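You operate a simulated robot arm through the tools that you are given. There is no shell and no other tool. Be economical: measure what you need, move in short steps, check, and stop when the job is done.

The job below is to be done with a simulated robot arm. You get a single attempt, and the scene is never put back.

TASK
Put the white block in the drain box, shut the cover and tighten its screw at 3.
Fine: blue driver, one run, back in its holder after; fingers off the turning socket.

Only the result counts: the job must be done as asked and must still hold three seconds after the hand-in. Knocking over, shifting, dropping, spilling or breaking anything else fails it. Lids that push on must go on centred and level and be pressed home; caps that screw on are set level and turned clockwise until they are tight.

THE ROBOT
A 6-joint arm with a two-finger parallel gripper, fixed in place. Base frame: the origin is at the foot of the arm, x ahead of it, y to its left, z up. Lengths are in mm, angles in rad, forces in N, time in s.
With the tool pointing down near the work surface it reaches from about 240 to 640 mm from the base axis. Its first joint turns from -1.152 to 1.152 rad. Payload 2.7 kg.
Tool frame: the origin (TCP) lies between the finger pads and is the grasp point; the fingertips stand 23 mm ahead of it; z points along the fingers, y is the line along which they close. Largest opening 94 mm; finger width 38, thickness 10; the body of the gripper, 54 by 96 mm, starts 39 mm behind the TCP.
Orientation is told as [roll, pitch, yaw] about the base's x, y, z axes, in that order, counted from this pose: with the fingers straight down and closing along the base's y, the tool's x points along the base's -x, its y along +y and its z along -z.

THE INTERFACE
- The arm moves only by the tool move_arm. Its argument "targets" is a list of rows, each an object (a shift or turn left out is 0, a gripper value left out holds the last) with "linear": the shift along the tool's x, y, z in units of 50 mm (1.0 is 50 mm), a list of three; "rot": the turn, a rotation vector about the tool's x, y, z in units of 6 degrees (1.0 is 6 degrees), a list of three; "grip": the gripper command, from -1 (shut) to 1 (fully open), values between in proportion. In form: [{"linear": [tx, ty, tz], "rot": [wx, wy, wz], "grip": grip}, ...]. A call has 1 to 8 rows; each row shifts and turns the commanded pose from where the row before left it, along the tool's axes as they then stand. A call with a number of a shift or a turn outside -1 to 1 is refused whole. A row lasts 0.2 s, in which the tool goes at most 50 mm and 0.15 rad; a call with a longer step from one row to the next is refused whole, and so is a gripper value outside its range. A pose out of reach is approached as far as the arm can. The call stops where the force on the tool passes 70 N (or 10 N more than at its start, if that is more) or the arm is blocked; 0.2 s more then pass. The fingers move at their own pace (about 45 mm/s each) and stop on an object; they squeeze with about 27 N. The grip force told is the motor's: it shows also when the fingers shut on nothing. Time passes only in rows, and 0.2 s behind the last, so rows that do not move let the fingers close. The reply holds the time, the measured pose of the TCP, the force on the tool along the base axes, the opening and the grip force, in the units named above and with some noise, with the torque about the TCP (base axes, N m) and any sound that the robot's microphone picked up, and new pictures: "pictures" is both (left out), scene, wrist or none.
- Cameras (640 x 400 px; columns grow to the right, rows downward): "scene" is fixed at [73.4, -424.3, 1425.1]; the picture's right is [0.83, -0.56, 0.00], its down [-0.22, -0.32, -0.92] and it looks along [0.52, 0.76, -0.38] (base axes); focal length 224 px, centre (320, 200). "wrist" rides on the gripper at [86, 16, -75] in the tool frame; the picture's right is [-0.18, 0.98, 0.00], its down [-0.58, -0.11, -0.81] and it looks along [-0.79, -0.15, 0.59] (tool axes); focal length 243 px, centre (320, 200).
- point_at(camera, pixels): there is no depth. For up to 12 entries [column, row, z] of the newest picture of that camera ("zoom" is the newest enlarged one), the place [x, y] in the base frame at which the ray of that pixel passes the height z, good to about 3 mm. It takes no simulated time.
- zoom(camera, box): a new picture of the part [left, top, right, bottom] of that camera's present view, enlarged. It takes no simulated time.
- close_job(): hands the job in; it is judged then, once.

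Keep the steps short. Do not move on a guess: measure, check each grasp and each placing, and mend mistakes. In all there are 80 turns and 200 pictures (those below and enlarged ones count). Leave the gripper open and the arm clear of the work at the hand-in unless told otherwise, and finish with a single line.

The tools are called after "Emit:" by a JSON object that holds its "api" and its "payload". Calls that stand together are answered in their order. move_arm: Moves the arm, as the interface text tells. Its arguments: {"type":"object","properties":{"targets":{"type":"array","items":{"type":"object","properties":{"linear":{"type":"array","items":{"type":"number"}},"rot":{"type":"array","items":{"type":"number"}},"grip":{"type":"number"}}}},"pictures":{"type":"string","enum":["both","scene","wrist","none"]}},"required":["targets"]} The other tools are called the same way: point_at (camera, pixels) gives the place at which the rays of pixels pass given heights; zoom (camera, box) takes an enlarged picture of a part of a camera's view; close_job () hands the job in.

At the start:

```text
time_s: 0.0
ee_pos: [279.8, -87.0, 1326.2]
tool_rot: [-0.002, -0.002, -0.001]
contact_force: [0.0, -0.2, -0.7]
moment: [-0.01, -0.01, 0.02]
finger_gap: 94.0
grip_force: 0.0
```

scene: 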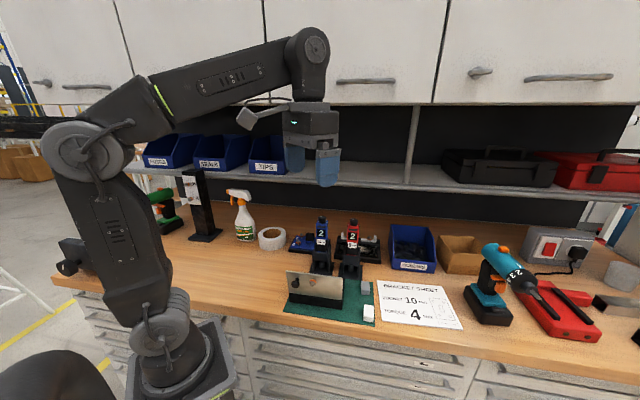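
wrist: 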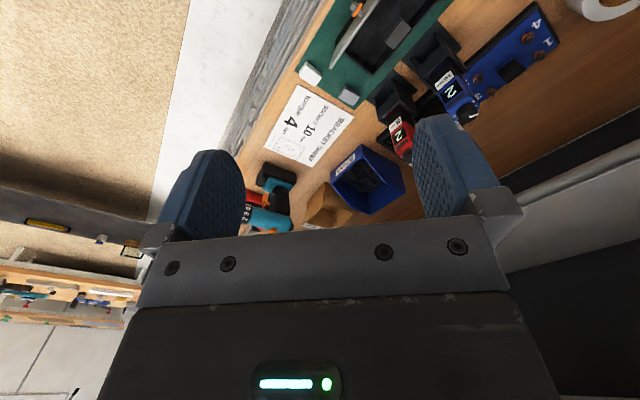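

I see a green mat with a box and cover, a blue and a red driver in holders, and a white block. I'll enlarge the work area first.

Emit:
{"api": "zoom", "payload": {"camera": "scene", "box": [270, 200, 390, 330]}}

Emit:
{"api": "zoom", "payload": {"camera": "wrist", "box": [260, 0, 580, 200]}}

Emit:
{"api": "zoom", "payload": {"camera": "scene", "box": [360, 220, 520, 340]}}

```text
3.08 times, centred on (330, 265) of scene
```

zoom: 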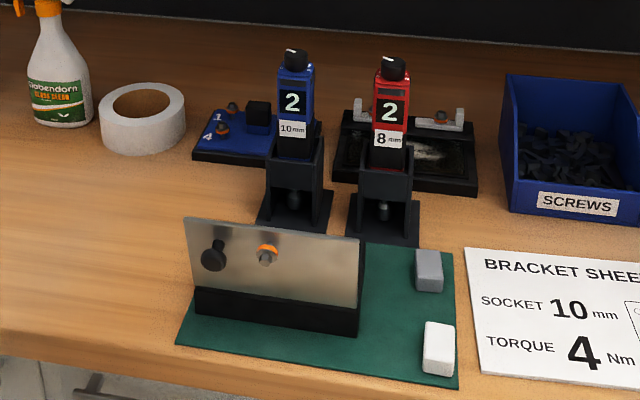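

```text
2.00 times, centred on (420, 100) of wrist
```

zoom: 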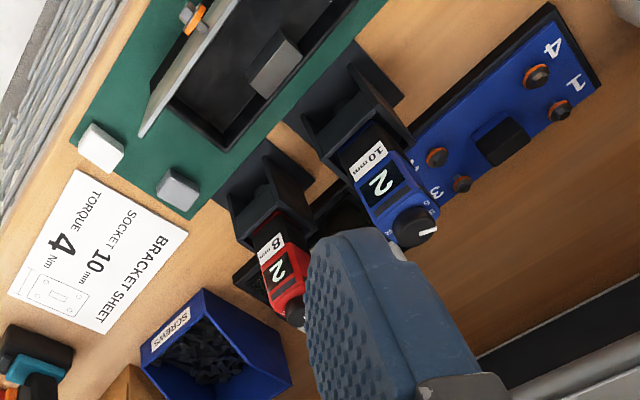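

```text
3.33 times, centred on (440, 280) of scene
```

zoom: 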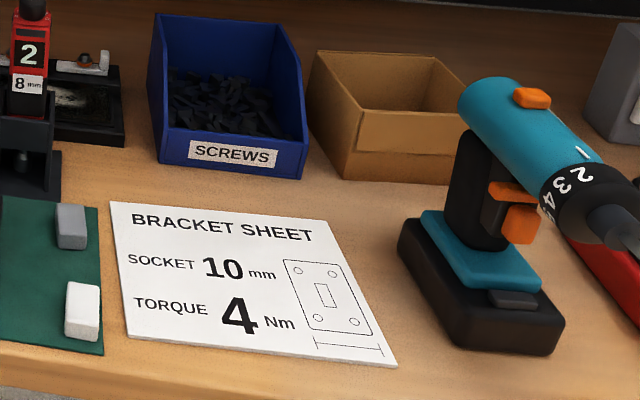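

The cover stands open on the box, and the blue driver is "10 mm" with its dial showing 2. I'll measure the main places.

Emit:
{"api": "point_at", "payload": {"camera": "scene", "pixels": [[368.5, 318, 903], [368, 307, 925], [365, 282, 925], [337, 327, 903], [306, 310, 940], [355, 293, 903], [329, 268, 903], [334, 252, 903], [319.5, 217, 1060], [353, 218, 1060], [320, 222, 1060], [303, 327, 903]]}}

Emit:
{"api": "point_at", "payload": {"camera": "wrist", "pixels": [[310, 75, 925], [349, 96, 925], [396, 35, 925], [468, 113, 1060], [475, 115, 1060], [405, 155, 1060], [445, 50, 903], [392, 125, 903], [354, 125, 903], [400, 60, 903], [330, 30, 910], [380, 75, 910]]}}

```text
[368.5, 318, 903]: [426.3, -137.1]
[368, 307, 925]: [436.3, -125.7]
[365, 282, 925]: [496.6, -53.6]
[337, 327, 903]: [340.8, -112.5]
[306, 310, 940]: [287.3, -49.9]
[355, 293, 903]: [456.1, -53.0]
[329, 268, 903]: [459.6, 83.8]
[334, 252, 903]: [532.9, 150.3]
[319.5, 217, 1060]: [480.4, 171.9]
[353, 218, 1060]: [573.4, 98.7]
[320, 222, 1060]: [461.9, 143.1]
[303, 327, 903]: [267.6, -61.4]
```

```text
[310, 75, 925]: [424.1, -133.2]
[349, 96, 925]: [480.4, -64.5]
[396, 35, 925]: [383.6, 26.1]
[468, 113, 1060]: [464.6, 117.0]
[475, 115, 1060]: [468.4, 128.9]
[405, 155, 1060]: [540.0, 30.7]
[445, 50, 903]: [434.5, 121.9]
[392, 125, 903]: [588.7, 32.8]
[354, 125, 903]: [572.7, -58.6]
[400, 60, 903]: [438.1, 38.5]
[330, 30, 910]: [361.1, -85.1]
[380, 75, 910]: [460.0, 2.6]
```

Measurements put the knob of the blue driver near (425, 90, 1110). I'll tilt the tool 30° so that the wrist camera looks down on the work.

Emit:
{"api": "move_arm", "payload": {"targets": [{"rot": [0, 1, 0], "linear": [0, 0.6, 0]}, {"rot": [0, 1, 0], "linear": [0, 0.6, 0]}, {"rot": [0, 1, 0], "linear": [0, 0.4, 0]}, {"rot": [0, 1, 0]}, {"rot": [0, 1, 0]}]}}

```text
time_s: 1.2
ee_pos: [275.1, -8.0, 1219.8]
tool_rot: [0.0, 0.52, 0.0]
contact_force: [-0.2, 0.2, -0.5]
moment: [0.04, -0.02, 0.01]
finger_gap: 93.9
grip_force: 0.0
out of reach, approached as far as the arm can: row 2, 3, 4, 5
```

scene: 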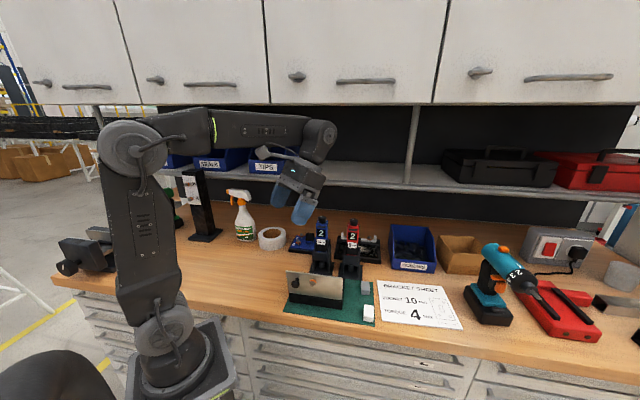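
wrist: 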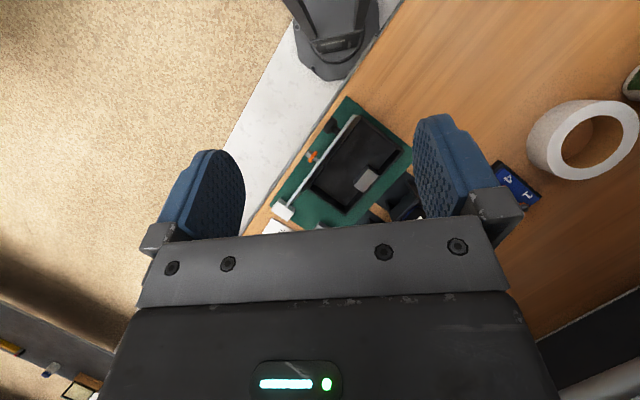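

The camera now looks down on the box. I'll enlarge that view.

Emit:
{"api": "zoom", "payload": {"camera": "wrist", "box": [240, 90, 440, 230]}}

Emit:
{"api": "point_at", "payload": {"camera": "wrist", "pixels": [[347, 97, 903], [272, 208, 903], [282, 211, 925], [367, 181, 925], [357, 119, 940], [404, 152, 940], [347, 211, 940], [312, 183, 940], [333, 125, 980], [311, 157, 960], [283, 212, 960], [355, 117, 960]]}}

```text
2.86 times, centred on (340, 160) of wrist
```

zoom: 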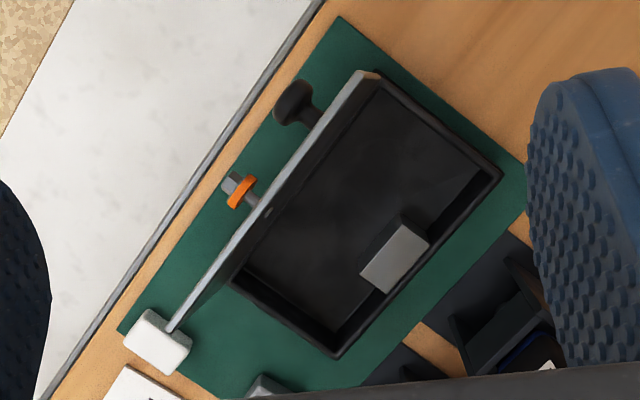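

```text
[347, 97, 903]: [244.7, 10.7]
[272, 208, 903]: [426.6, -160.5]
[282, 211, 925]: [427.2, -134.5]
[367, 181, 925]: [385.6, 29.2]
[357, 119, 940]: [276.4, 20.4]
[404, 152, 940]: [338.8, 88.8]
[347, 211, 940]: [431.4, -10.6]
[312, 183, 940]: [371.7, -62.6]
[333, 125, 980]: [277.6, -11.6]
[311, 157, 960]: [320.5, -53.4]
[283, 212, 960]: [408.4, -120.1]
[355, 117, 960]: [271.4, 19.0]
```

The tray is skewed to the base axes. A grey piece lies inside it, and the knob and orange screw are on the cover's outer face. I'll level the tool again and read the pose.

Emit:
{"api": "move_arm", "payload": {"targets": [{"rot": [0, -1, 0]}, {"rot": [0, -1, 0]}, {"rot": [0, -1, 0]}, {"rot": [0, -1, 0]}, {"rot": [0, -1, 0]}], "pictures": "none"}}

```text
time_s: 2.4
ee_pos: [274.4, -7.6, 1221.1]
tool_rot: [-0.001, -0.004, 0.0]
contact_force: [0.4, -0.1, -0.2]
moment: [-0.02, 0.02, -0.02]
finger_gap: 94.0
grip_force: 0.1
```

The commanded pose follows the reached one. Now I'll shift left and down to look at the drivers.

Emit:
{"api": "move_arm", "payload": {"targets": [{"linear": [0, 0.8, 0.6]}, {"linear": [0, 0.8, 0.6]}, {"linear": [0, 0.4, 0.4]}]}}

Emit:
{"api": "zoom", "payload": {"camera": "wrist", "box": [240, 0, 440, 230]}}

```text
time_s: 3.2
ee_pos: [278.0, 94.7, 1143.1]
tool_rot: [0.0, -0.001, -0.001]
contact_force: [-0.7, 0.0, 0.8]
moment: [0.0, -0.01, -0.01]
finger_gap: 93.8
grip_force: 0.1
```

scene: 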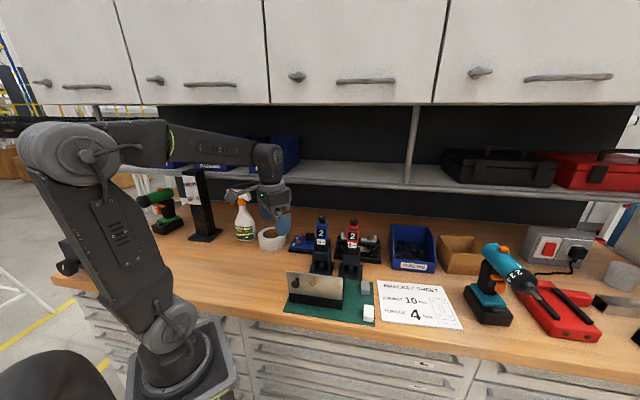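
wrist: 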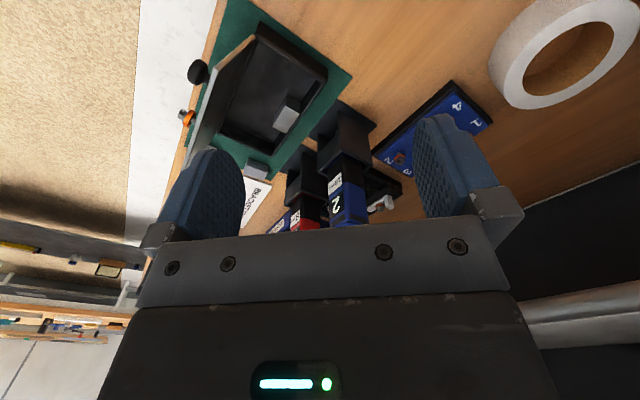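

```text
1.74 times, centred on (340, 115) of wrist
```

zoom: 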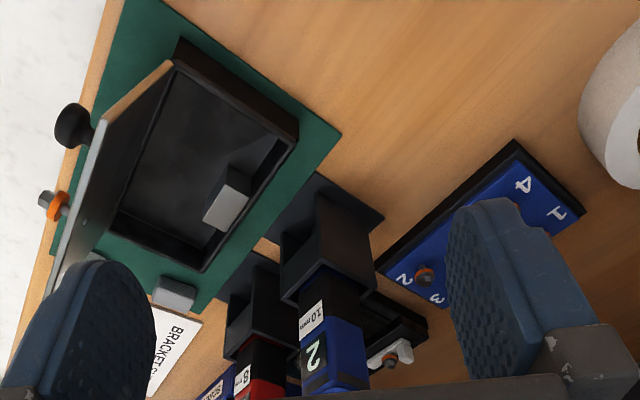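

The grey piece looks like a post fixed inside the tray. Next I'll look down on the blue driver's dial. I'm rising first, then going forward and tilting.

Emit:
{"api": "move_arm", "payload": {"targets": [{"linear": [0, 0, -0.9]}, {"linear": [-0.9, 0.2, 0]}, {"linear": [-0.9, 0, 0]}, {"rot": [0, 1, 0]}, {"rot": [0, 1, 0]}, {"rot": [0, 1, 0]}, {"rot": [0, 1, 0]}, {"rot": [0, 1, 0]}], "pictures": "wrist"}}

Emit:
{"api": "zoom", "payload": {"camera": "wrist", "box": [260, 120, 420, 230]}}

```text
time_s: 5.0
ee_pos: [363.7, 102.7, 1187.1]
tool_rot: [0.0, 0.525, 0.0]
contact_force: [-0.3, -0.8, 0.4]
moment: [-0.01, -0.02, 0.0]
finger_gap: 93.8
grip_force: 0.1
```

wrist: 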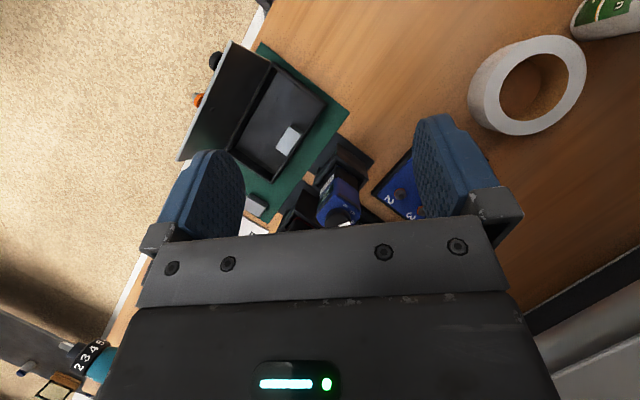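

```text
3.64 times, centred on (340, 175) of wrist
```

zoom: 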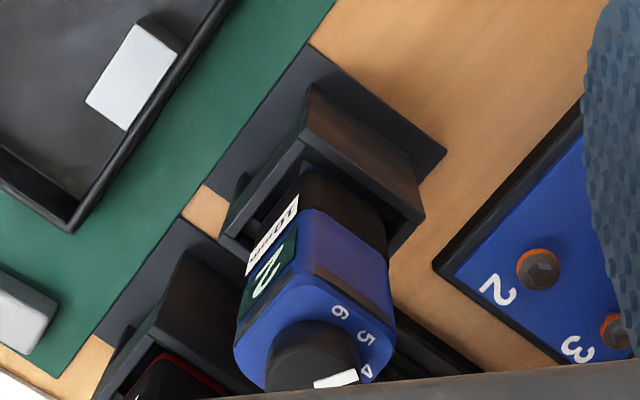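

The dial has a scale (6, 5, 4 …) and a white pointer. I'll go further forward and up to see it squarely from above.

Emit:
{"api": "move_arm", "payload": {"targets": [{"linear": [-0.45, 0, -0.5]}, {"linear": [-0.45, 0, -0.5]}], "pictures": "wrist"}}

Emit:
{"api": "zoom", "payload": {"camera": "wrist", "box": [270, 60, 430, 230]}}

```text
time_s: 5.6
ee_pos: [405.3, 98.3, 1172.1]
tool_rot: [0.0, 0.517, 0.0]
contact_force: [-0.4, -0.3, 0.0]
moment: [0.0, -0.04, 0.02]
finger_gap: 94.0
grip_force: 0.1
out of reach, approached as far as the arm can: row 1, 2
```

wrist: 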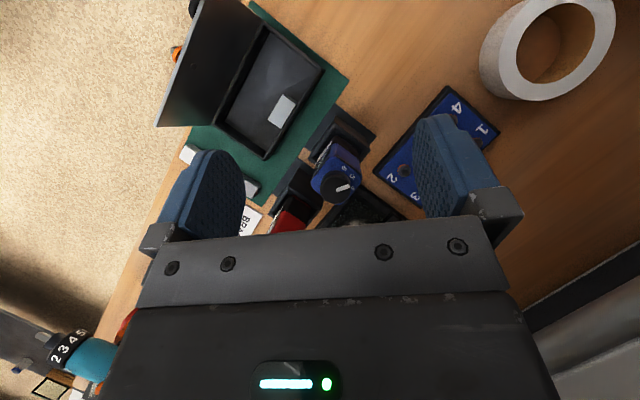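

```text
2.35 times, centred on (350, 145) of wrist
```

zoom: 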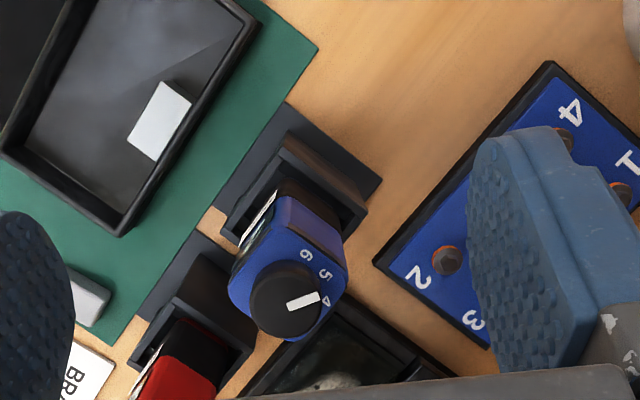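

Emit:
{"api": "zoom", "payload": {"camera": "wrist", "box": [310, 135, 370, 215]}}

Emit:
{"api": "point_at", "payload": {"camera": "wrist", "pixels": [[335, 186, 1110], [347, 186, 1110], [280, 113, 960], [285, 100, 940], [216, 152, 980]]}}

```text
5.00 times, centred on (340, 175) of wrist
```

zoom: 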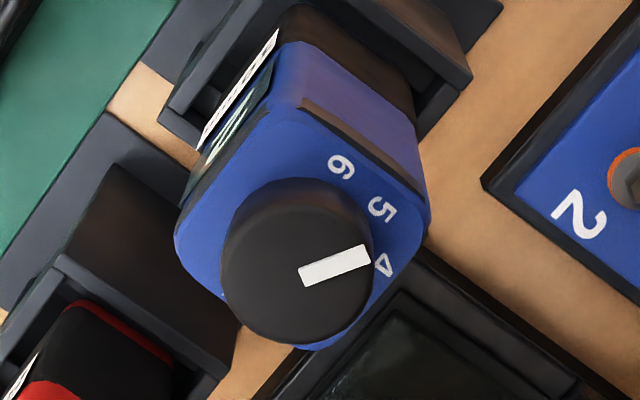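

```text
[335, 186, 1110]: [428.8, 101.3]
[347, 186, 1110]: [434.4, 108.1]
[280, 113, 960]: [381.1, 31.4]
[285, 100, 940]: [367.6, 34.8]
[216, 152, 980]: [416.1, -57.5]
```

The pointer seems to lie between the 4 and 5 in this perspective, while the display reads 2. I'll look from the scene camera and compute the true angles.

Emit:
{"api": "zoom", "payload": {"camera": "scene", "box": [300, 205, 370, 280]}}

Emit:
{"api": "point_at", "payload": {"camera": "zoom", "pixels": [[303, 280, 1110], [368, 255, 1110], [295, 265, 1110], [340, 167, 1090], [382, 208, 1090], [383, 265, 1090]]}}

```text
5.33 times, centred on (335, 242) of scene
```

zoom: 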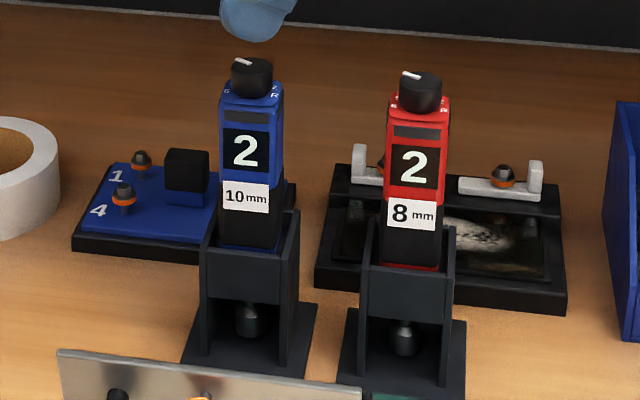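

```text
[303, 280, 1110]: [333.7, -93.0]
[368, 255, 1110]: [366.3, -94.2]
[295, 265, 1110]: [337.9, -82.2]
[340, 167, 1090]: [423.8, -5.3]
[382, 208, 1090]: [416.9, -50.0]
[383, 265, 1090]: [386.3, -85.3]
```

Emit:
{"api": "point_at", "payload": {"camera": "wrist", "pixels": [[336.6, 191, 1110], [349.6, 186, 1110], [335, 188, 1110], [344, 168.4, 1092], [352.4, 176.6, 1092], [352.6, 188, 1092], [335, 188, 1090]]}}

Emit:
{"api": "point_at", "payload": {"camera": "scene", "pixels": [[322.2, 216.7, 1110], [322.2, 216.7, 1130], [322.2, 216.7, 1090], [322.2, 221.5, 1090]]}}

Emit:
{"api": "zoom", "payload": {"camera": "scene", "box": [312, 210, 332, 224]}}

```text
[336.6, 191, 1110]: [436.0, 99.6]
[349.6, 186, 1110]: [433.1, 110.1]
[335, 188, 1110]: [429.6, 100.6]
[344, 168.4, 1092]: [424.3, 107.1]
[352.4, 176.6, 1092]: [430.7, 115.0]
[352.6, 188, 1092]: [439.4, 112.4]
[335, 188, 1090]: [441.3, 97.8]
```

```text
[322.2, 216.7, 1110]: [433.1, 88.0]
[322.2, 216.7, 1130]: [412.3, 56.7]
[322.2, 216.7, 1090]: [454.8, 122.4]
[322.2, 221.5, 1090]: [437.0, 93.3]
```

```text
16.00 times, centred on (322, 217) of scene
```

zoom: 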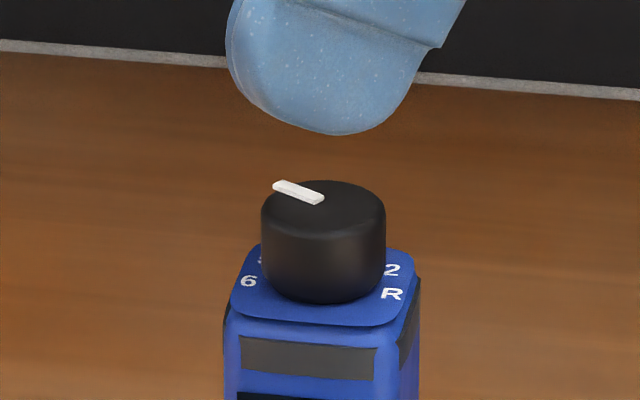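

The top of the knob is near (434, 97, 1104) and its pointer looks to be at about 5. I'll test that later. First comes the white block, so I'm untilting and moving over it.

Emit:
{"api": "move_arm", "payload": {"targets": [{"rot": [0, -1, 0]}, {"rot": [0, -1, 0]}, {"rot": [0, -1, 0]}, {"rot": [0, -1, 0]}, {"rot": [0, -0.93, 0]}], "pictures": "none"}}

Emit:
{"api": "move_arm", "payload": {"targets": [{"linear": [0.4, -0.85, 0]}, {"linear": [0.4, -0.85, 0]}, {"linear": [0, -0.85, 0]}, {"linear": [0, -0.85, 0]}, {"linear": [0, -0.8, 0], "rot": [0, 0, 1]}, {"rot": [0, 0, 1]}, {"rot": [0, 0, 1]}, {"rot": [0, 0, 1]}]}}

```text
time_s: 6.8
ee_pos: [405.0, 99.3, 1171.1]
tool_rot: [0.0, 0.003, -0.001]
contact_force: [0.7, 1.1, -0.2]
moment: [0.0, -0.01, 0.01]
finger_gap: 94.1
grip_force: 0.1
```

```text
time_s: 8.6
ee_pos: [364.1, -112.9, 1171.1]
tool_rot: [-0.001, 0.006, -0.422]
contact_force: [0.3, -0.7, -0.2]
moment: [0.03, 0.0, 0.03]
finger_gap: 94.1
grip_force: 0.0
```

scene: 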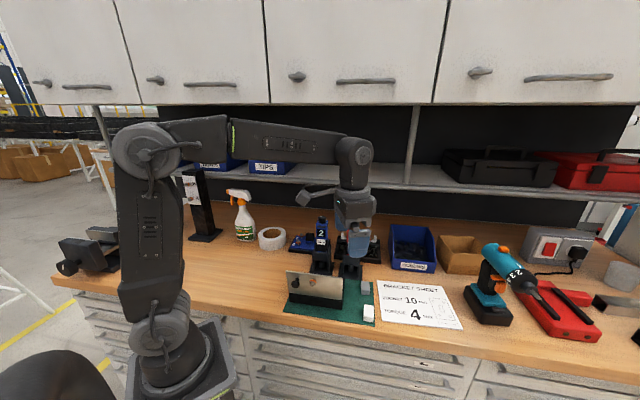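
wrist: 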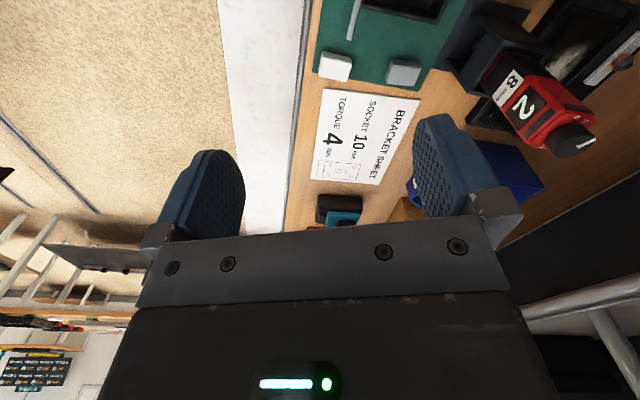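

Turning about tool +z gives negative yaw. I'll measure the blocks and the edge directions here.

Emit:
{"api": "zoom", "payload": {"camera": "wrist", "box": [300, 0, 440, 100]}}

Emit:
{"api": "point_at", "payload": {"camera": "wrist", "pixels": [[314, 73, 903], [416, 91, 903], [324, 0, 903], [318, 78, 903], [348, 82, 903], [335, 62, 927], [404, 70, 927]]}}

```text
4.00 times, centred on (370, 50) of wrist
```

zoom: 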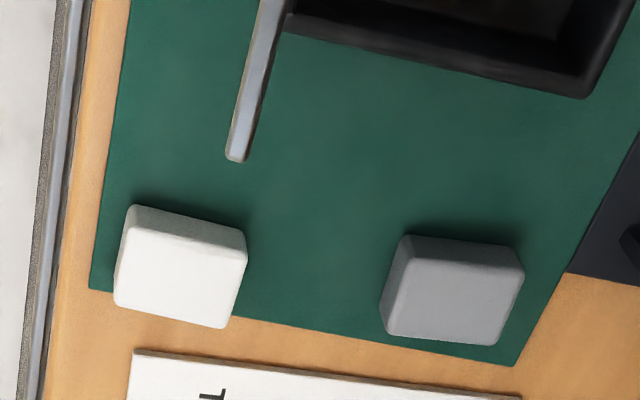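

```text
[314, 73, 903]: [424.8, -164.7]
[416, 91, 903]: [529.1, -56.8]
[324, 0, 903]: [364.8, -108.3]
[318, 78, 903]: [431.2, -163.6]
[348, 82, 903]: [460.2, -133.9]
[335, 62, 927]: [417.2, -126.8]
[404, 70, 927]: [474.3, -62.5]
```

Emit:
{"api": "point_at", "payload": {"camera": "wrist", "pixels": [[322.5, 58, 925], [350.75, 64.5, 925], [347, 81.75, 925], [318.25, 75.75, 925], [323.5, 51.5, 905], [351, 58, 905]]}}

Emit:
{"api": "zoom", "payload": {"camera": "scene", "box": [350, 275, 385, 330]}}

```text
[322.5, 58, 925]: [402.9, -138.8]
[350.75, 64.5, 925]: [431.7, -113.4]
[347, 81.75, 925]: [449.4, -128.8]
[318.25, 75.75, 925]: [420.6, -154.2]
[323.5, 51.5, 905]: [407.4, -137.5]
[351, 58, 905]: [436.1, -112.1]
```

```text
7.27 times, centred on (368, 302) of scene
```

zoom: 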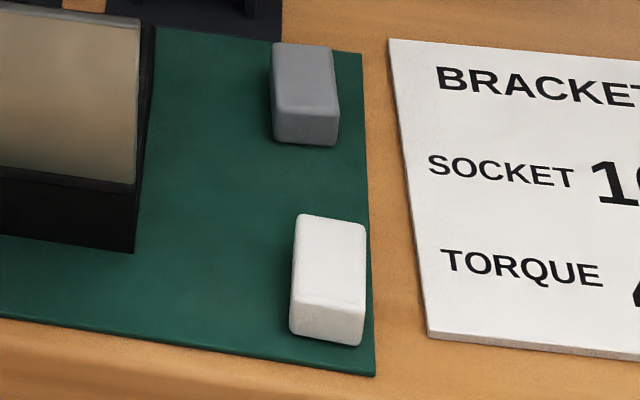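

The block's footprint is about 38 × 24 mm, with its centre near (428, −135). Before choosing a grasp, I'll find the cover height and the screw position from both cameras.

Emit:
{"api": "point_at", "payload": {"camera": "scene", "pixels": [[286.2, 270.5, 1000], [286.2, 270.5, 1030], [343.6, 278, 1000], [343.6, 278, 1030], [342, 299, 940], [289, 297, 940], [343, 308, 903], [290, 300, 903], [310, 282, 980], [295, 283, 980], [346.5, 279, 940]]}}

Emit:
{"api": "zoom", "payload": {"camera": "scene", "box": [275, 260, 355, 320]}}

```text
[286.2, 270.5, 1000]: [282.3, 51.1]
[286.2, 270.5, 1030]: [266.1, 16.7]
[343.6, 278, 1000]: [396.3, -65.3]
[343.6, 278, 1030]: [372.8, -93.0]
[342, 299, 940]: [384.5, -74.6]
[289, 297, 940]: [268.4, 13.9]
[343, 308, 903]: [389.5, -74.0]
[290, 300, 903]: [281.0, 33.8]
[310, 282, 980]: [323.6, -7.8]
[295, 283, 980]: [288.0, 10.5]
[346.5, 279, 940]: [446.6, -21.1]
```

```text
6.67 times, centred on (315, 290) of scene
```

zoom: 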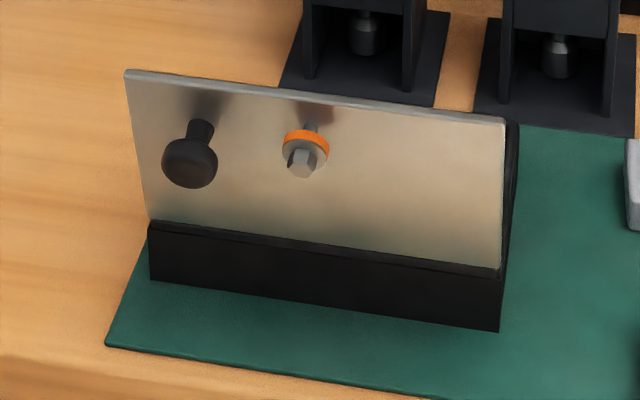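

The cover stands about 70 mm above the box top and its screw sits about ¾ of the way up, which matches the post in the tray. I'll grip the block along the box's long axis, with the gripper leaning away from the cover. First I'll turn the yaw.

Emit:
{"api": "move_arm", "payload": {"targets": [{"rot": [0, 0, -1], "linear": [-0.3, 0, 0]}, {"rot": [0, 0, -1], "linear": [-0.3, 0, 0]}, {"rot": [0, 0, -1]}, {"rot": [0, 0, -1]}, {"rot": [0, 0, -1]}, {"rot": [0, 0, -1]}, {"rot": [0, 0, -1]}, {"rot": [0, 0, -1]}], "pictures": "none"}}

Emit:
{"api": "move_arm", "payload": {"targets": [{"rot": [0, 0, -1]}, {"rot": [0, 0, -1]}, {"rot": [0, 0, -1]}, {"rot": [0, 0, -0.8]}, {"rot": [0, 1, 0]}, {"rot": [0, 1, 0]}, {"rot": [0, 1, 0]}, {"rot": [0, 1, 0]}], "pictures": "wrist"}}

```text
time_s: 10.4
ee_pos: [392.6, -121.6, 1171.5]
tool_rot: [0.003, 0.005, 0.419]
contact_force: [-0.4, -0.1, 0.0]
moment: [-0.02, 0.02, -0.03]
finger_gap: 93.9
grip_force: 0.1
```

```text
time_s: 12.2
ee_pos: [392.7, -122.9, 1171.6]
tool_rot: [0.004, 0.423, 0.82]
contact_force: [-0.5, 0.2, -0.5]
moment: [0.02, 0.02, 0.0]
finger_gap: 94.0
grip_force: 0.0
```

wrist: 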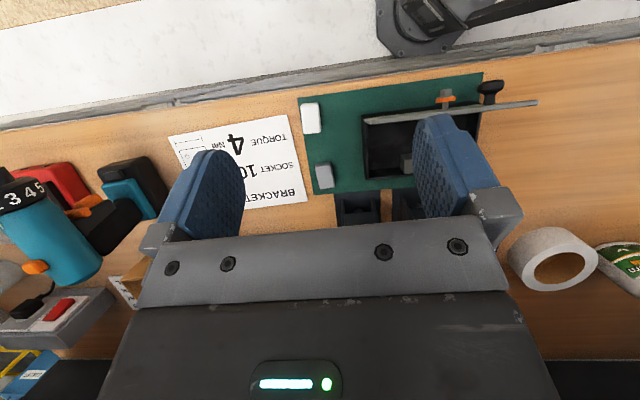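

A good top view, aligned with the mat. I'll enlarge it and measure the blocks and tray.

Emit:
{"api": "zoom", "payload": {"camera": "wrist", "box": [290, 60, 550, 230]}}

Emit:
{"api": "point_at", "payload": {"camera": "wrist", "pixels": [[299, 98, 903], [484, 73, 903], [310, 195, 903], [312, 118, 920], [325, 176, 920], [364, 116, 932], [370, 178, 932]]}}

```text
2.35 times, centred on (420, 145) of wrist
```

zoom: 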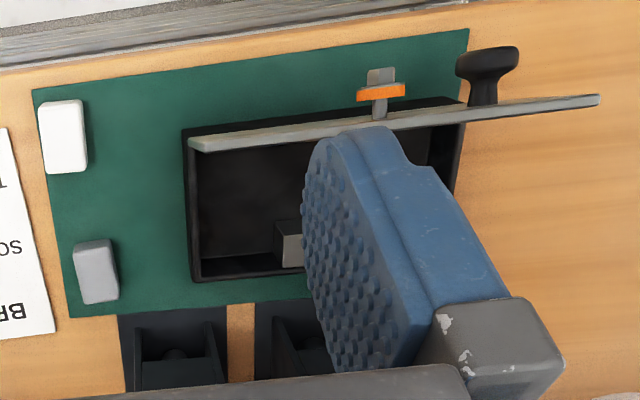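

```text
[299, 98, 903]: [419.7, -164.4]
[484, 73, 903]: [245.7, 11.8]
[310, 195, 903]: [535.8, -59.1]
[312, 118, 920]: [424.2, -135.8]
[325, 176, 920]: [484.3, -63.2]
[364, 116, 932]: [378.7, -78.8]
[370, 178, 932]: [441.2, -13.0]
```

Along v the box spans about 207–297 and along u about 185–327, with the post in the middle at the far wall. I'll check how the cover leans.

Emit:
{"api": "point_at", "payload": {"camera": "wrist", "pixels": [[364.7, 120.7, 1000], [364.7, 120.7, 1030], [364.7, 116.5, 1000], [538, 100, 1000], [538, 100, 1020], [445, 115, 990], [442, 93, 990]]}}

```text
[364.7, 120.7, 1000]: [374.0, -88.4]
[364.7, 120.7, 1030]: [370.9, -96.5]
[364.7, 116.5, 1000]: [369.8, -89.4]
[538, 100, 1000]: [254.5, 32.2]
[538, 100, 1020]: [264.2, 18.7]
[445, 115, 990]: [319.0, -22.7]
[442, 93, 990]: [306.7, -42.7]
```

The cover leans outward about 7° and its top is near z = 1027. I'll set the tool vertical over the block, open to about 60 mm, and check.

Emit:
{"api": "move_arm", "payload": {"targets": [{"rot": [0, -1, 0], "grip": 0.3}, {"rot": [0, -1, 0]}, {"rot": [0, -1, 0]}, {"rot": [0, -1, 0]}, {"rot": [0, 0, 0.2], "linear": [-0.28, -0.65, 0]}, {"linear": [0, 0, 1]}, {"linear": [0, 0, 1]}, {"linear": [0, 0, 1]}], "pictures": "both"}}

```text
time_s: 14.0
ee_pos: [424.9, -135.7, 1023.3]
tool_rot: [0.003, 0.003, 0.795]
contact_force: [0.0, 0.0, 0.1]
moment: [-0.01, 0.01, 0.0]
finger_gap: 61.3
grip_force: 0.0
```

scene: 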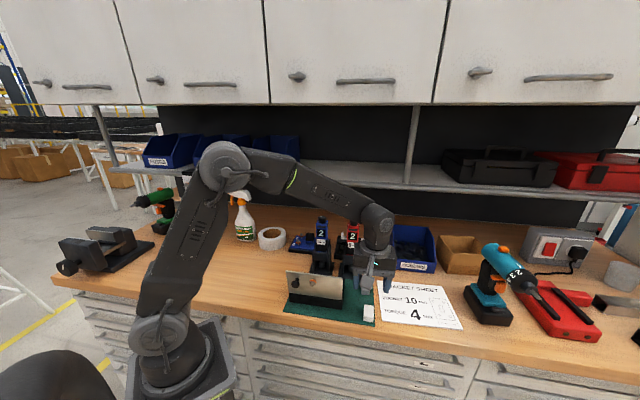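
wrist: 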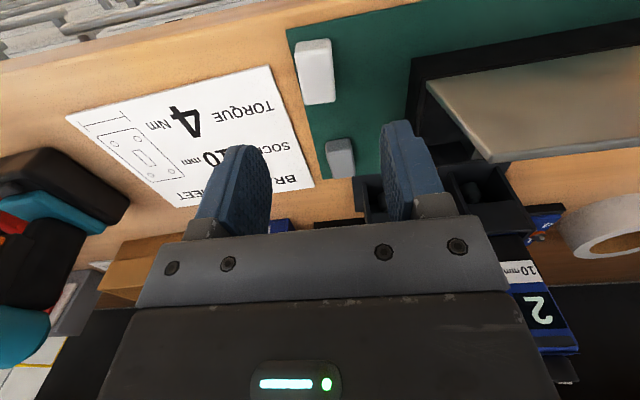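

Block at about (315, 72). Measuring it again from close by.

Emit:
{"api": "point_at", "payload": {"camera": "wrist", "pixels": [[295, 42, 923], [328, 39, 923], [335, 90, 923], [305, 92, 923], [306, 104, 905], [335, 102, 905]]}}

Emit:
{"api": "zoom", "payload": {"camera": "wrist", "box": [280, 20, 360, 120]}}

```text
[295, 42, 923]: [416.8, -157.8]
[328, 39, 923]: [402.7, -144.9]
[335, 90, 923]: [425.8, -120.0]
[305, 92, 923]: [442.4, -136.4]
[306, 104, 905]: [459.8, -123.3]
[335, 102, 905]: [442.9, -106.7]
```

```text
4.00 times, centred on (320, 70) of wrist
```

zoom: 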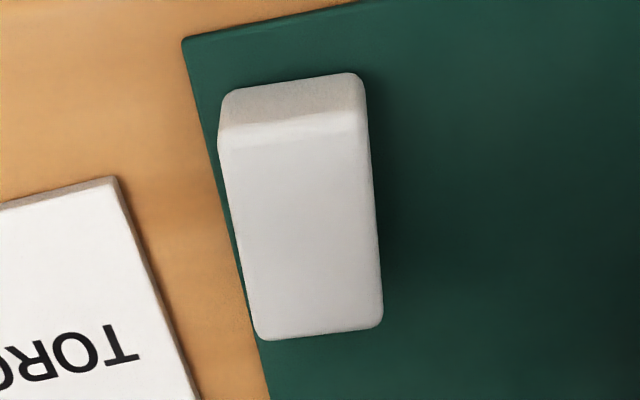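

Emit:
{"api": "point_at", "payload": {"camera": "wrist", "pixels": [[296.25, 43, 905], [330, 38.75, 905], [295, 53, 923], [331.25, 47, 923], [305.5, 105, 923], [335.75, 101, 923]]}}

```text
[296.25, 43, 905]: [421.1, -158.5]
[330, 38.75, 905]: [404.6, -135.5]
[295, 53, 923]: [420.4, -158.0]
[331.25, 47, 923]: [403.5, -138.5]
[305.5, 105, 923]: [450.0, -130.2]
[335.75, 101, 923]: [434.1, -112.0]
```

The block is centred at (427, −135) with its top at z ≈ 923. Descending to z ≈ 931 and closing.

Emit:
{"api": "move_arm", "payload": {"targets": [{"linear": [-0.04, 0, 0.8]}, {"linear": [0, 0, 0.7]}, {"linear": [0, 0, 0.36]}], "pictures": "none"}}

Emit:
{"api": "move_arm", "payload": {"targets": [{"grip": -1}, {"grip": -1}, {"grip": -1}, {"grip": -1}], "pictures": "both"}}

```text
time_s: 14.8
ee_pos: [424.2, -131.4, 929.4]
tool_rot: [0.003, 0.003, 0.796]
contact_force: [-0.1, -0.1, 0.2]
moment: [0.01, 0.0, -0.02]
finger_gap: 60.9
grip_force: 0.0
```

```text
time_s: 15.8
ee_pos: [423.9, -131.0, 929.4]
tool_rot: [0.003, 0.004, 0.797]
contact_force: [-0.1, 0.3, 0.1]
moment: [0.0, -0.03, -0.01]
finger_gap: 24.6
grip_force: 26.9
```

scene: 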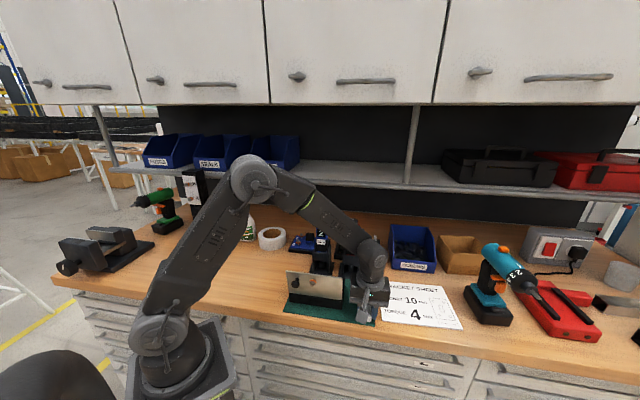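
wrist: 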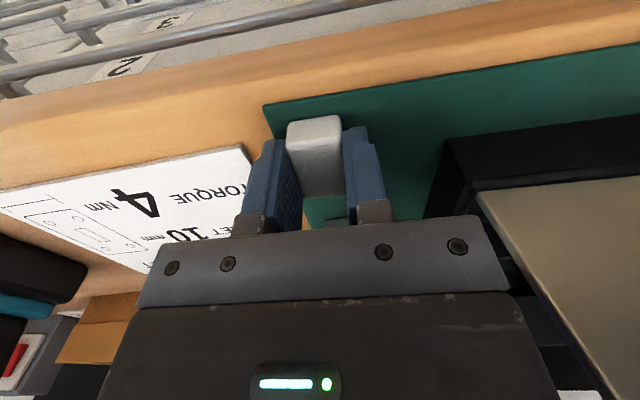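

Grasp is good (24.6 mm). Lifting clear of the cover and turning 90°.

Emit:
{"api": "move_arm", "payload": {"targets": [{"linear": [0, 0, -1]}, {"linear": [0, 0, -1]}, {"linear": [0, 0, -1]}, {"linear": [0, 0, -0.6], "rot": [0, 0, 1]}, {"rot": [0, 0, 1]}, {"rot": [0, 0, 1]}, {"rot": [0, 0, 1]}, {"rot": [0, 0, 1]}], "pictures": "none"}}

Emit:
{"api": "move_arm", "payload": {"targets": [{"rot": [0, 0, 1]}, {"rot": [0, 0, 1]}, {"rot": [0, 0, 1]}, {"rot": [0, 0, 1]}, {"rot": [0, 0, 1]}, {"rot": [0, 0, 1]}, {"rot": [0, 0, 1]}, {"rot": [0, 0, 1]}], "pictures": "none"}}

Emit:
{"api": "move_arm", "payload": {"targets": [{"rot": [0, 0, 1]}, {"rot": [0, 0, 1]}], "pictures": "none"}}

```text
time_s: 17.6
ee_pos: [425.9, -132.8, 1107.8]
tool_rot: [0.001, 0.004, 0.269]
contact_force: [-0.3, -0.2, -0.6]
moment: [-0.01, 0.0, 0.05]
finger_gap: 24.4
grip_force: 27.1
```

```text
time_s: 19.4
ee_pos: [428.2, -133.5, 1107.9]
tool_rot: [-0.002, 0.005, -0.567]
contact_force: [0.5, 0.3, -0.1]
moment: [0.0, -0.01, 0.01]
finger_gap: 24.4
grip_force: 27.0
```

```text
time_s: 20.0
ee_pos: [428.3, -132.8, 1107.3]
tool_rot: [-0.005, 0.005, -0.775]
contact_force: [0.0, -0.5, 0.0]
moment: [-0.02, 0.01, 0.01]
finger_gap: 24.4
grip_force: 27.2
```

Emit:
{"api": "move_arm", "payload": {"targets": [{"linear": [0.928, 0.293, 0]}, {"linear": [0.928, 0.293, 0]}, {"linear": [0.928, 0.293, 0]}, {"linear": [0.928, 0.293, 0]}], "pictures": "both"}}

```text
time_s: 21.0
ee_pos: [332.4, 40.0, 1111.3]
tool_rot: [-0.004, 0.004, -0.777]
contact_force: [0.2, -0.2, -0.3]
moment: [-0.02, 0.01, -0.02]
finger_gap: 24.5
grip_force: 26.8
```

scene: 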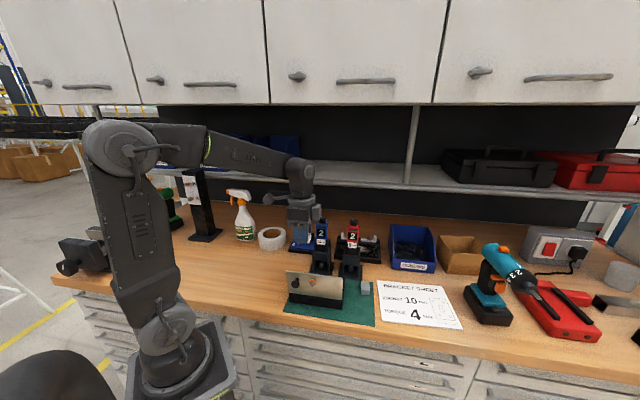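
wrist: 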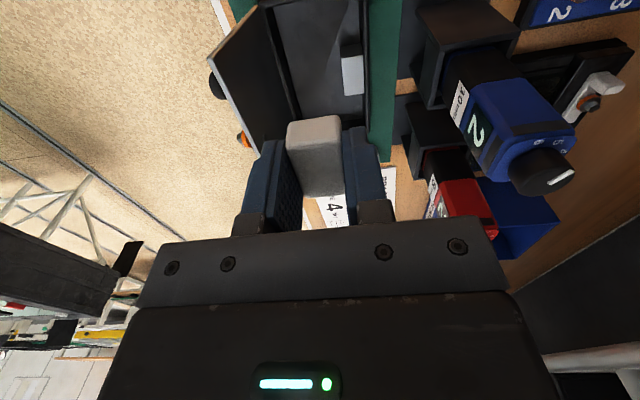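

At u ≈ 211, v ≈ 260. I'll come partly down and check against the tray.

Emit:
{"api": "move_arm", "payload": {"targets": [{"linear": [0, 0, 0.8]}, {"linear": [0, 0, 0.8]}, {"linear": [0, 0, 0.6]}], "pictures": "wrist"}}

Emit:
{"api": "zoom", "payload": {"camera": "wrist", "box": [200, 0, 460, 200]}}

```text
time_s: 21.8
ee_pos: [335.7, 41.6, 999.4]
tool_rot: [-0.005, 0.002, -0.776]
contact_force: [-0.4, 0.6, 0.0]
moment: [0.04, -0.01, 0.0]
finger_gap: 24.7
grip_force: 27.3
```

wrist: 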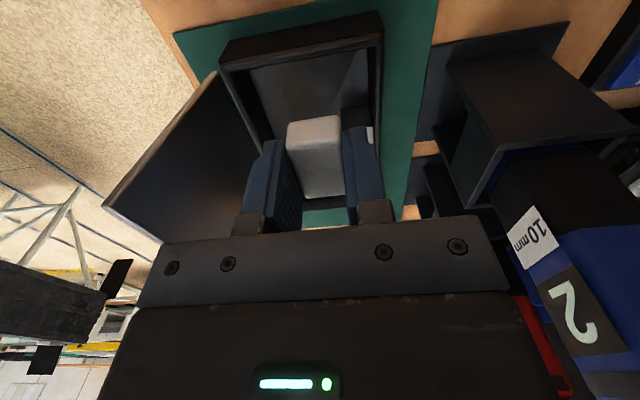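

```text
2.00 times, centred on (330, 100) of wrist
```

zoom: 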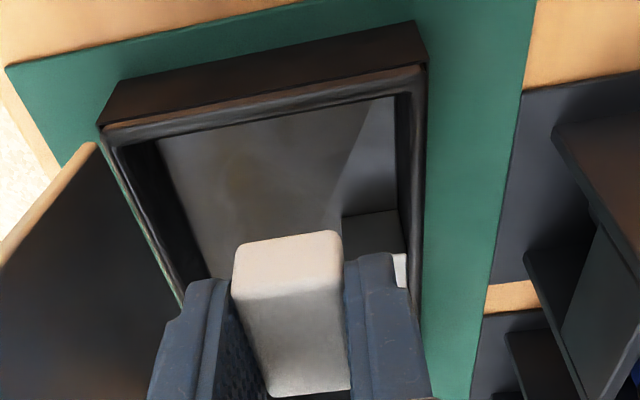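

Emit:
{"api": "point_at", "payload": {"camera": "wrist", "pixels": [[220, 63, 932], [383, 34, 932], [226, 67, 932], [377, 50, 932], [379, 120, 932], [378, 160, 932], [290, 150, 932]]}}

```text
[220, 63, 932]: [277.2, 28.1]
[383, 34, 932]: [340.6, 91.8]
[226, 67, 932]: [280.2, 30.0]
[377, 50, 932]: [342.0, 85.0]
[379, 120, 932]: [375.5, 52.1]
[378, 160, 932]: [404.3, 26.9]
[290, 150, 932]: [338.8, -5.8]
```

Fingers and body fit within the tray, with about 6 mm of room at the far wall. Going down to just above the floor.

Emit:
{"api": "move_arm", "payload": {"targets": [{"linear": [0, -0.05, 0.6]}, {"linear": [0, 0, 0.6]}], "pictures": "both"}}

```text
time_s: 22.4
ee_pos: [333.0, 41.4, 938.5]
tool_rot: [-0.005, 0.005, -0.775]
contact_force: [-0.3, -1.0, 0.2]
moment: [-0.01, 0.02, -0.01]
finger_gap: 24.6
grip_force: 27.3
```

scene: 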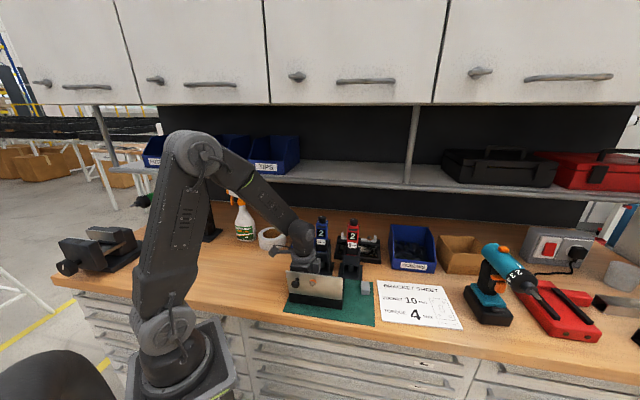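
wrist: 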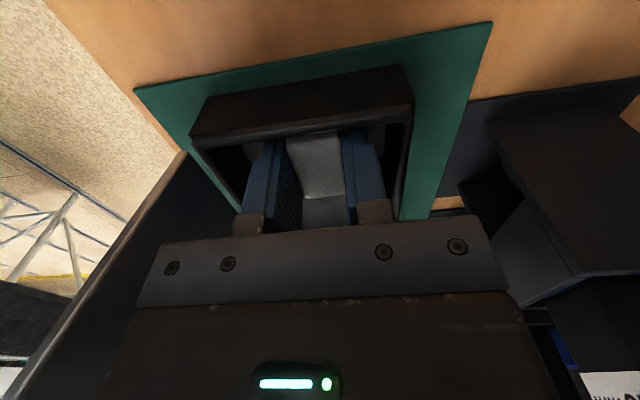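

Inside the tray with no contact. Going down in small steps until it touches.

Emit:
{"api": "move_arm", "payload": {"targets": [{"linear": [0, 0, 0.06]}, {"linear": [0, 0, 0.04]}], "pictures": "none"}}

Emit:
{"api": "move_arm", "payload": {"targets": [{"linear": [0, 0, 0.03]}, {"linear": [0, 0, 0]}], "pictures": "none"}}

```text
time_s: 23.0
ee_pos: [332.6, 39.9, 934.3]
tool_rot: [-0.002, 0.004, -0.775]
contact_force: [-6.4, 3.3, 18.1]
moment: [0.22, 0.21, -0.03]
finger_gap: 24.3
grip_force: 27.4
```

```text
time_s: 23.6
ee_pos: [333.1, 37.4, 934.6]
tool_rot: [0.0, 0.001, -0.773]
contact_force: [-6.9, 8.8, 38.5]
moment: [0.17, 0.16, 0.01]
finger_gap: 24.8
grip_force: 27.1
```

The block is on the floor (TCP stopped at 934, block bottom about 910). Easing off a little, then releasing with a small opening.

Emit:
{"api": "move_arm", "payload": {"targets": [{"linear": [0, 0, -0.03]}, {"grip": -0.32}, {"grip": -0.32}], "pictures": "wrist"}}

```text
time_s: 24.4
ee_pos: [331.7, 37.3, 933.2]
tool_rot: [-0.006, 0.004, -0.775]
contact_force: [0.7, -0.6, 0.3]
moment: [-0.01, -0.02, 0.01]
finger_gap: 32.1
grip_force: 0.0
```

wrist: 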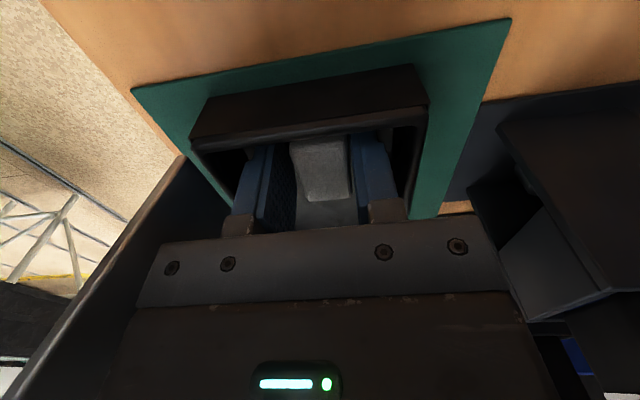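

Released. Now rising straight up.

Emit:
{"api": "move_arm", "payload": {"targets": [{"linear": [0, 0, -0.6]}, {"linear": [0, 0, -1]}, {"linear": [0, 0, -1]}, {"linear": [0, 0, -1]}], "pictures": "both"}}

Emit:
{"api": "zoom", "payload": {"camera": "wrist", "box": [180, 0, 440, 200]}}

```text
time_s: 25.4
ee_pos: [332.9, 35.4, 1115.1]
tool_rot: [-0.005, 0.006, -0.774]
contact_force: [-0.6, -0.7, 0.4]
moment: [0.02, 0.0, -0.04]
finger_gap: 31.9
grip_force: 0.0
```

scene: 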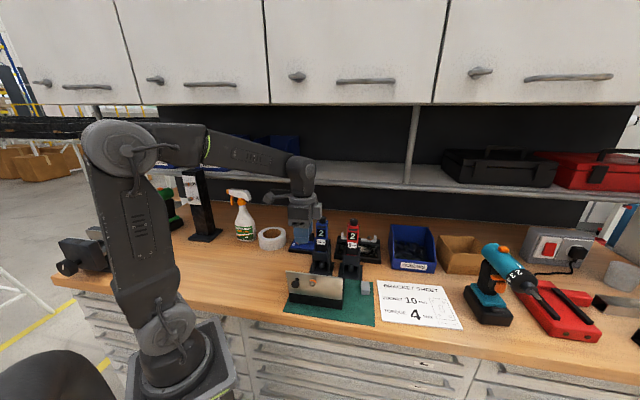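
wrist: 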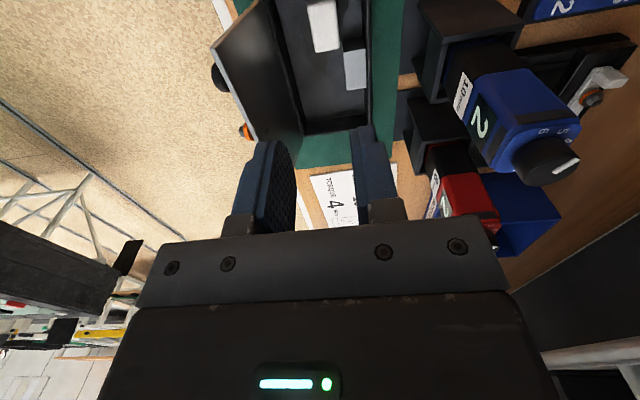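

```text
2.00 times, centred on (310, 100) of wrist
```

zoom: 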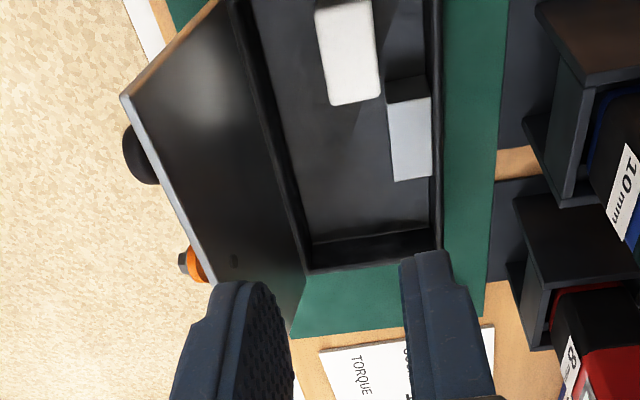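

The white block lies in the tray clear of the post. Next is the cover: with fingers shut I'll go in front of it, right of the screw, at u ≈ 298, v ≈ 165.

Emit:
{"api": "move_arm", "payload": {"targets": [{"linear": [-0.554, -0.613, 0], "grip": -1}, {"linear": [-0.554, -0.613, 0]}, {"linear": [-0.554, -0.613, 0]}, {"linear": [0, 0, 0.92]}, {"linear": [0, 0, 0.92]}], "pictures": "both"}}

Emit:
{"api": "zoom", "payload": {"camera": "scene", "box": [270, 220, 390, 330]}}

```text
time_s: 26.6
ee_pos: [326.2, -90.5, 1024.9]
tool_rot: [-0.004, 0.005, -0.774]
contact_force: [-0.1, -0.4, -0.3]
moment: [-0.01, -0.02, 0.01]
finger_gap: 0.0
grip_force: 26.9
```

scene: 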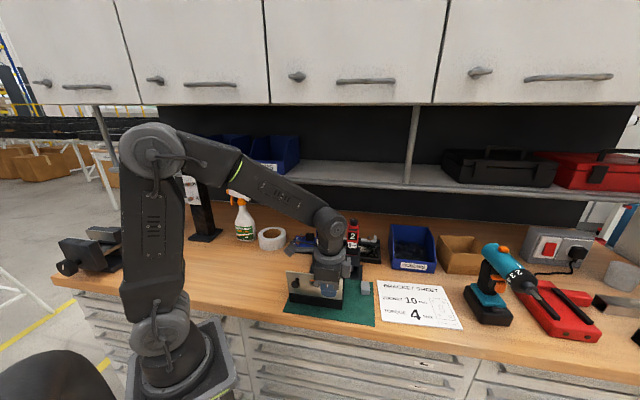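
wrist: 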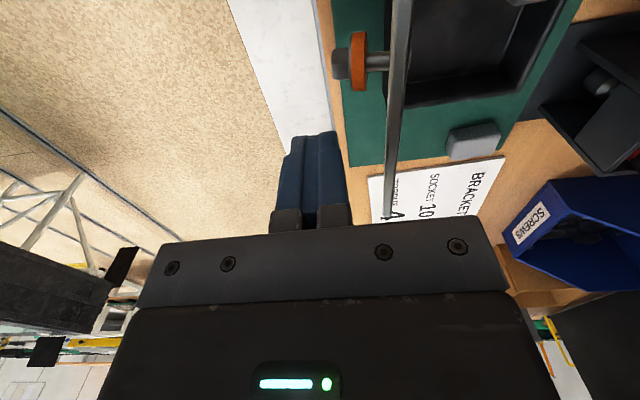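

```text
3.64 times, centred on (330, 275) of scene
```

zoom: 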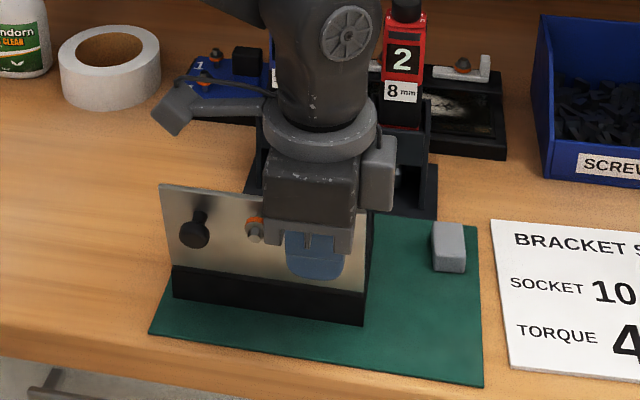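

The fingers are in front of the cover. Pushing gently toward +v.

Emit:
{"api": "move_arm", "payload": {"targets": [{"linear": [0, 0.3, 0]}, {"linear": [0, 0.3, 0]}, {"linear": [0, 0.25, 0]}], "pictures": "wrist"}}

```text
time_s: 27.4
ee_pos: [358.5, -56.2, 1021.7]
tool_rot: [-0.005, 0.005, -0.775]
contact_force: [0.3, -1.8, -0.1]
moment: [-0.01, 0.02, 0.01]
finger_gap: 0.0
grip_force: 26.9
```

wrist: 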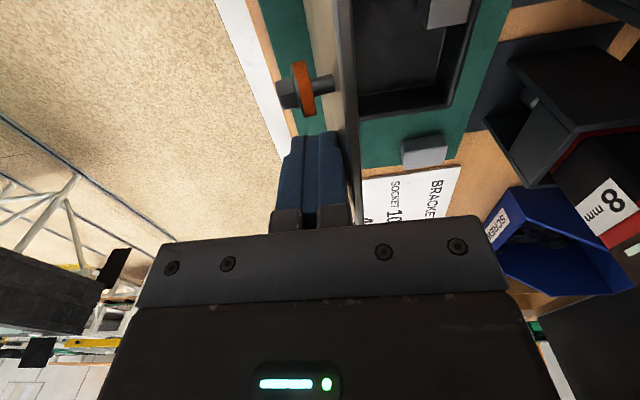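

The cover moves with about 2 N of push. Continuing in small steps.

Emit:
{"api": "move_arm", "payload": {"targets": [{"linear": [0, 0.25, 0]}, {"linear": [0, 0.2, 0]}], "pictures": "wrist"}}

```text
time_s: 28.0
ee_pos: [372.7, -40.0, 1020.6]
tool_rot: [-0.004, 0.005, -0.775]
contact_force: [-0.7, -0.1, -0.4]
moment: [-0.02, 0.0, -0.03]
finger_gap: 0.1
grip_force: 27.0
```

wrist: 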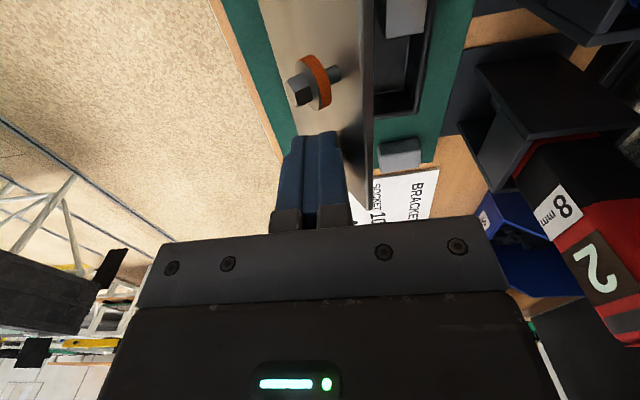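

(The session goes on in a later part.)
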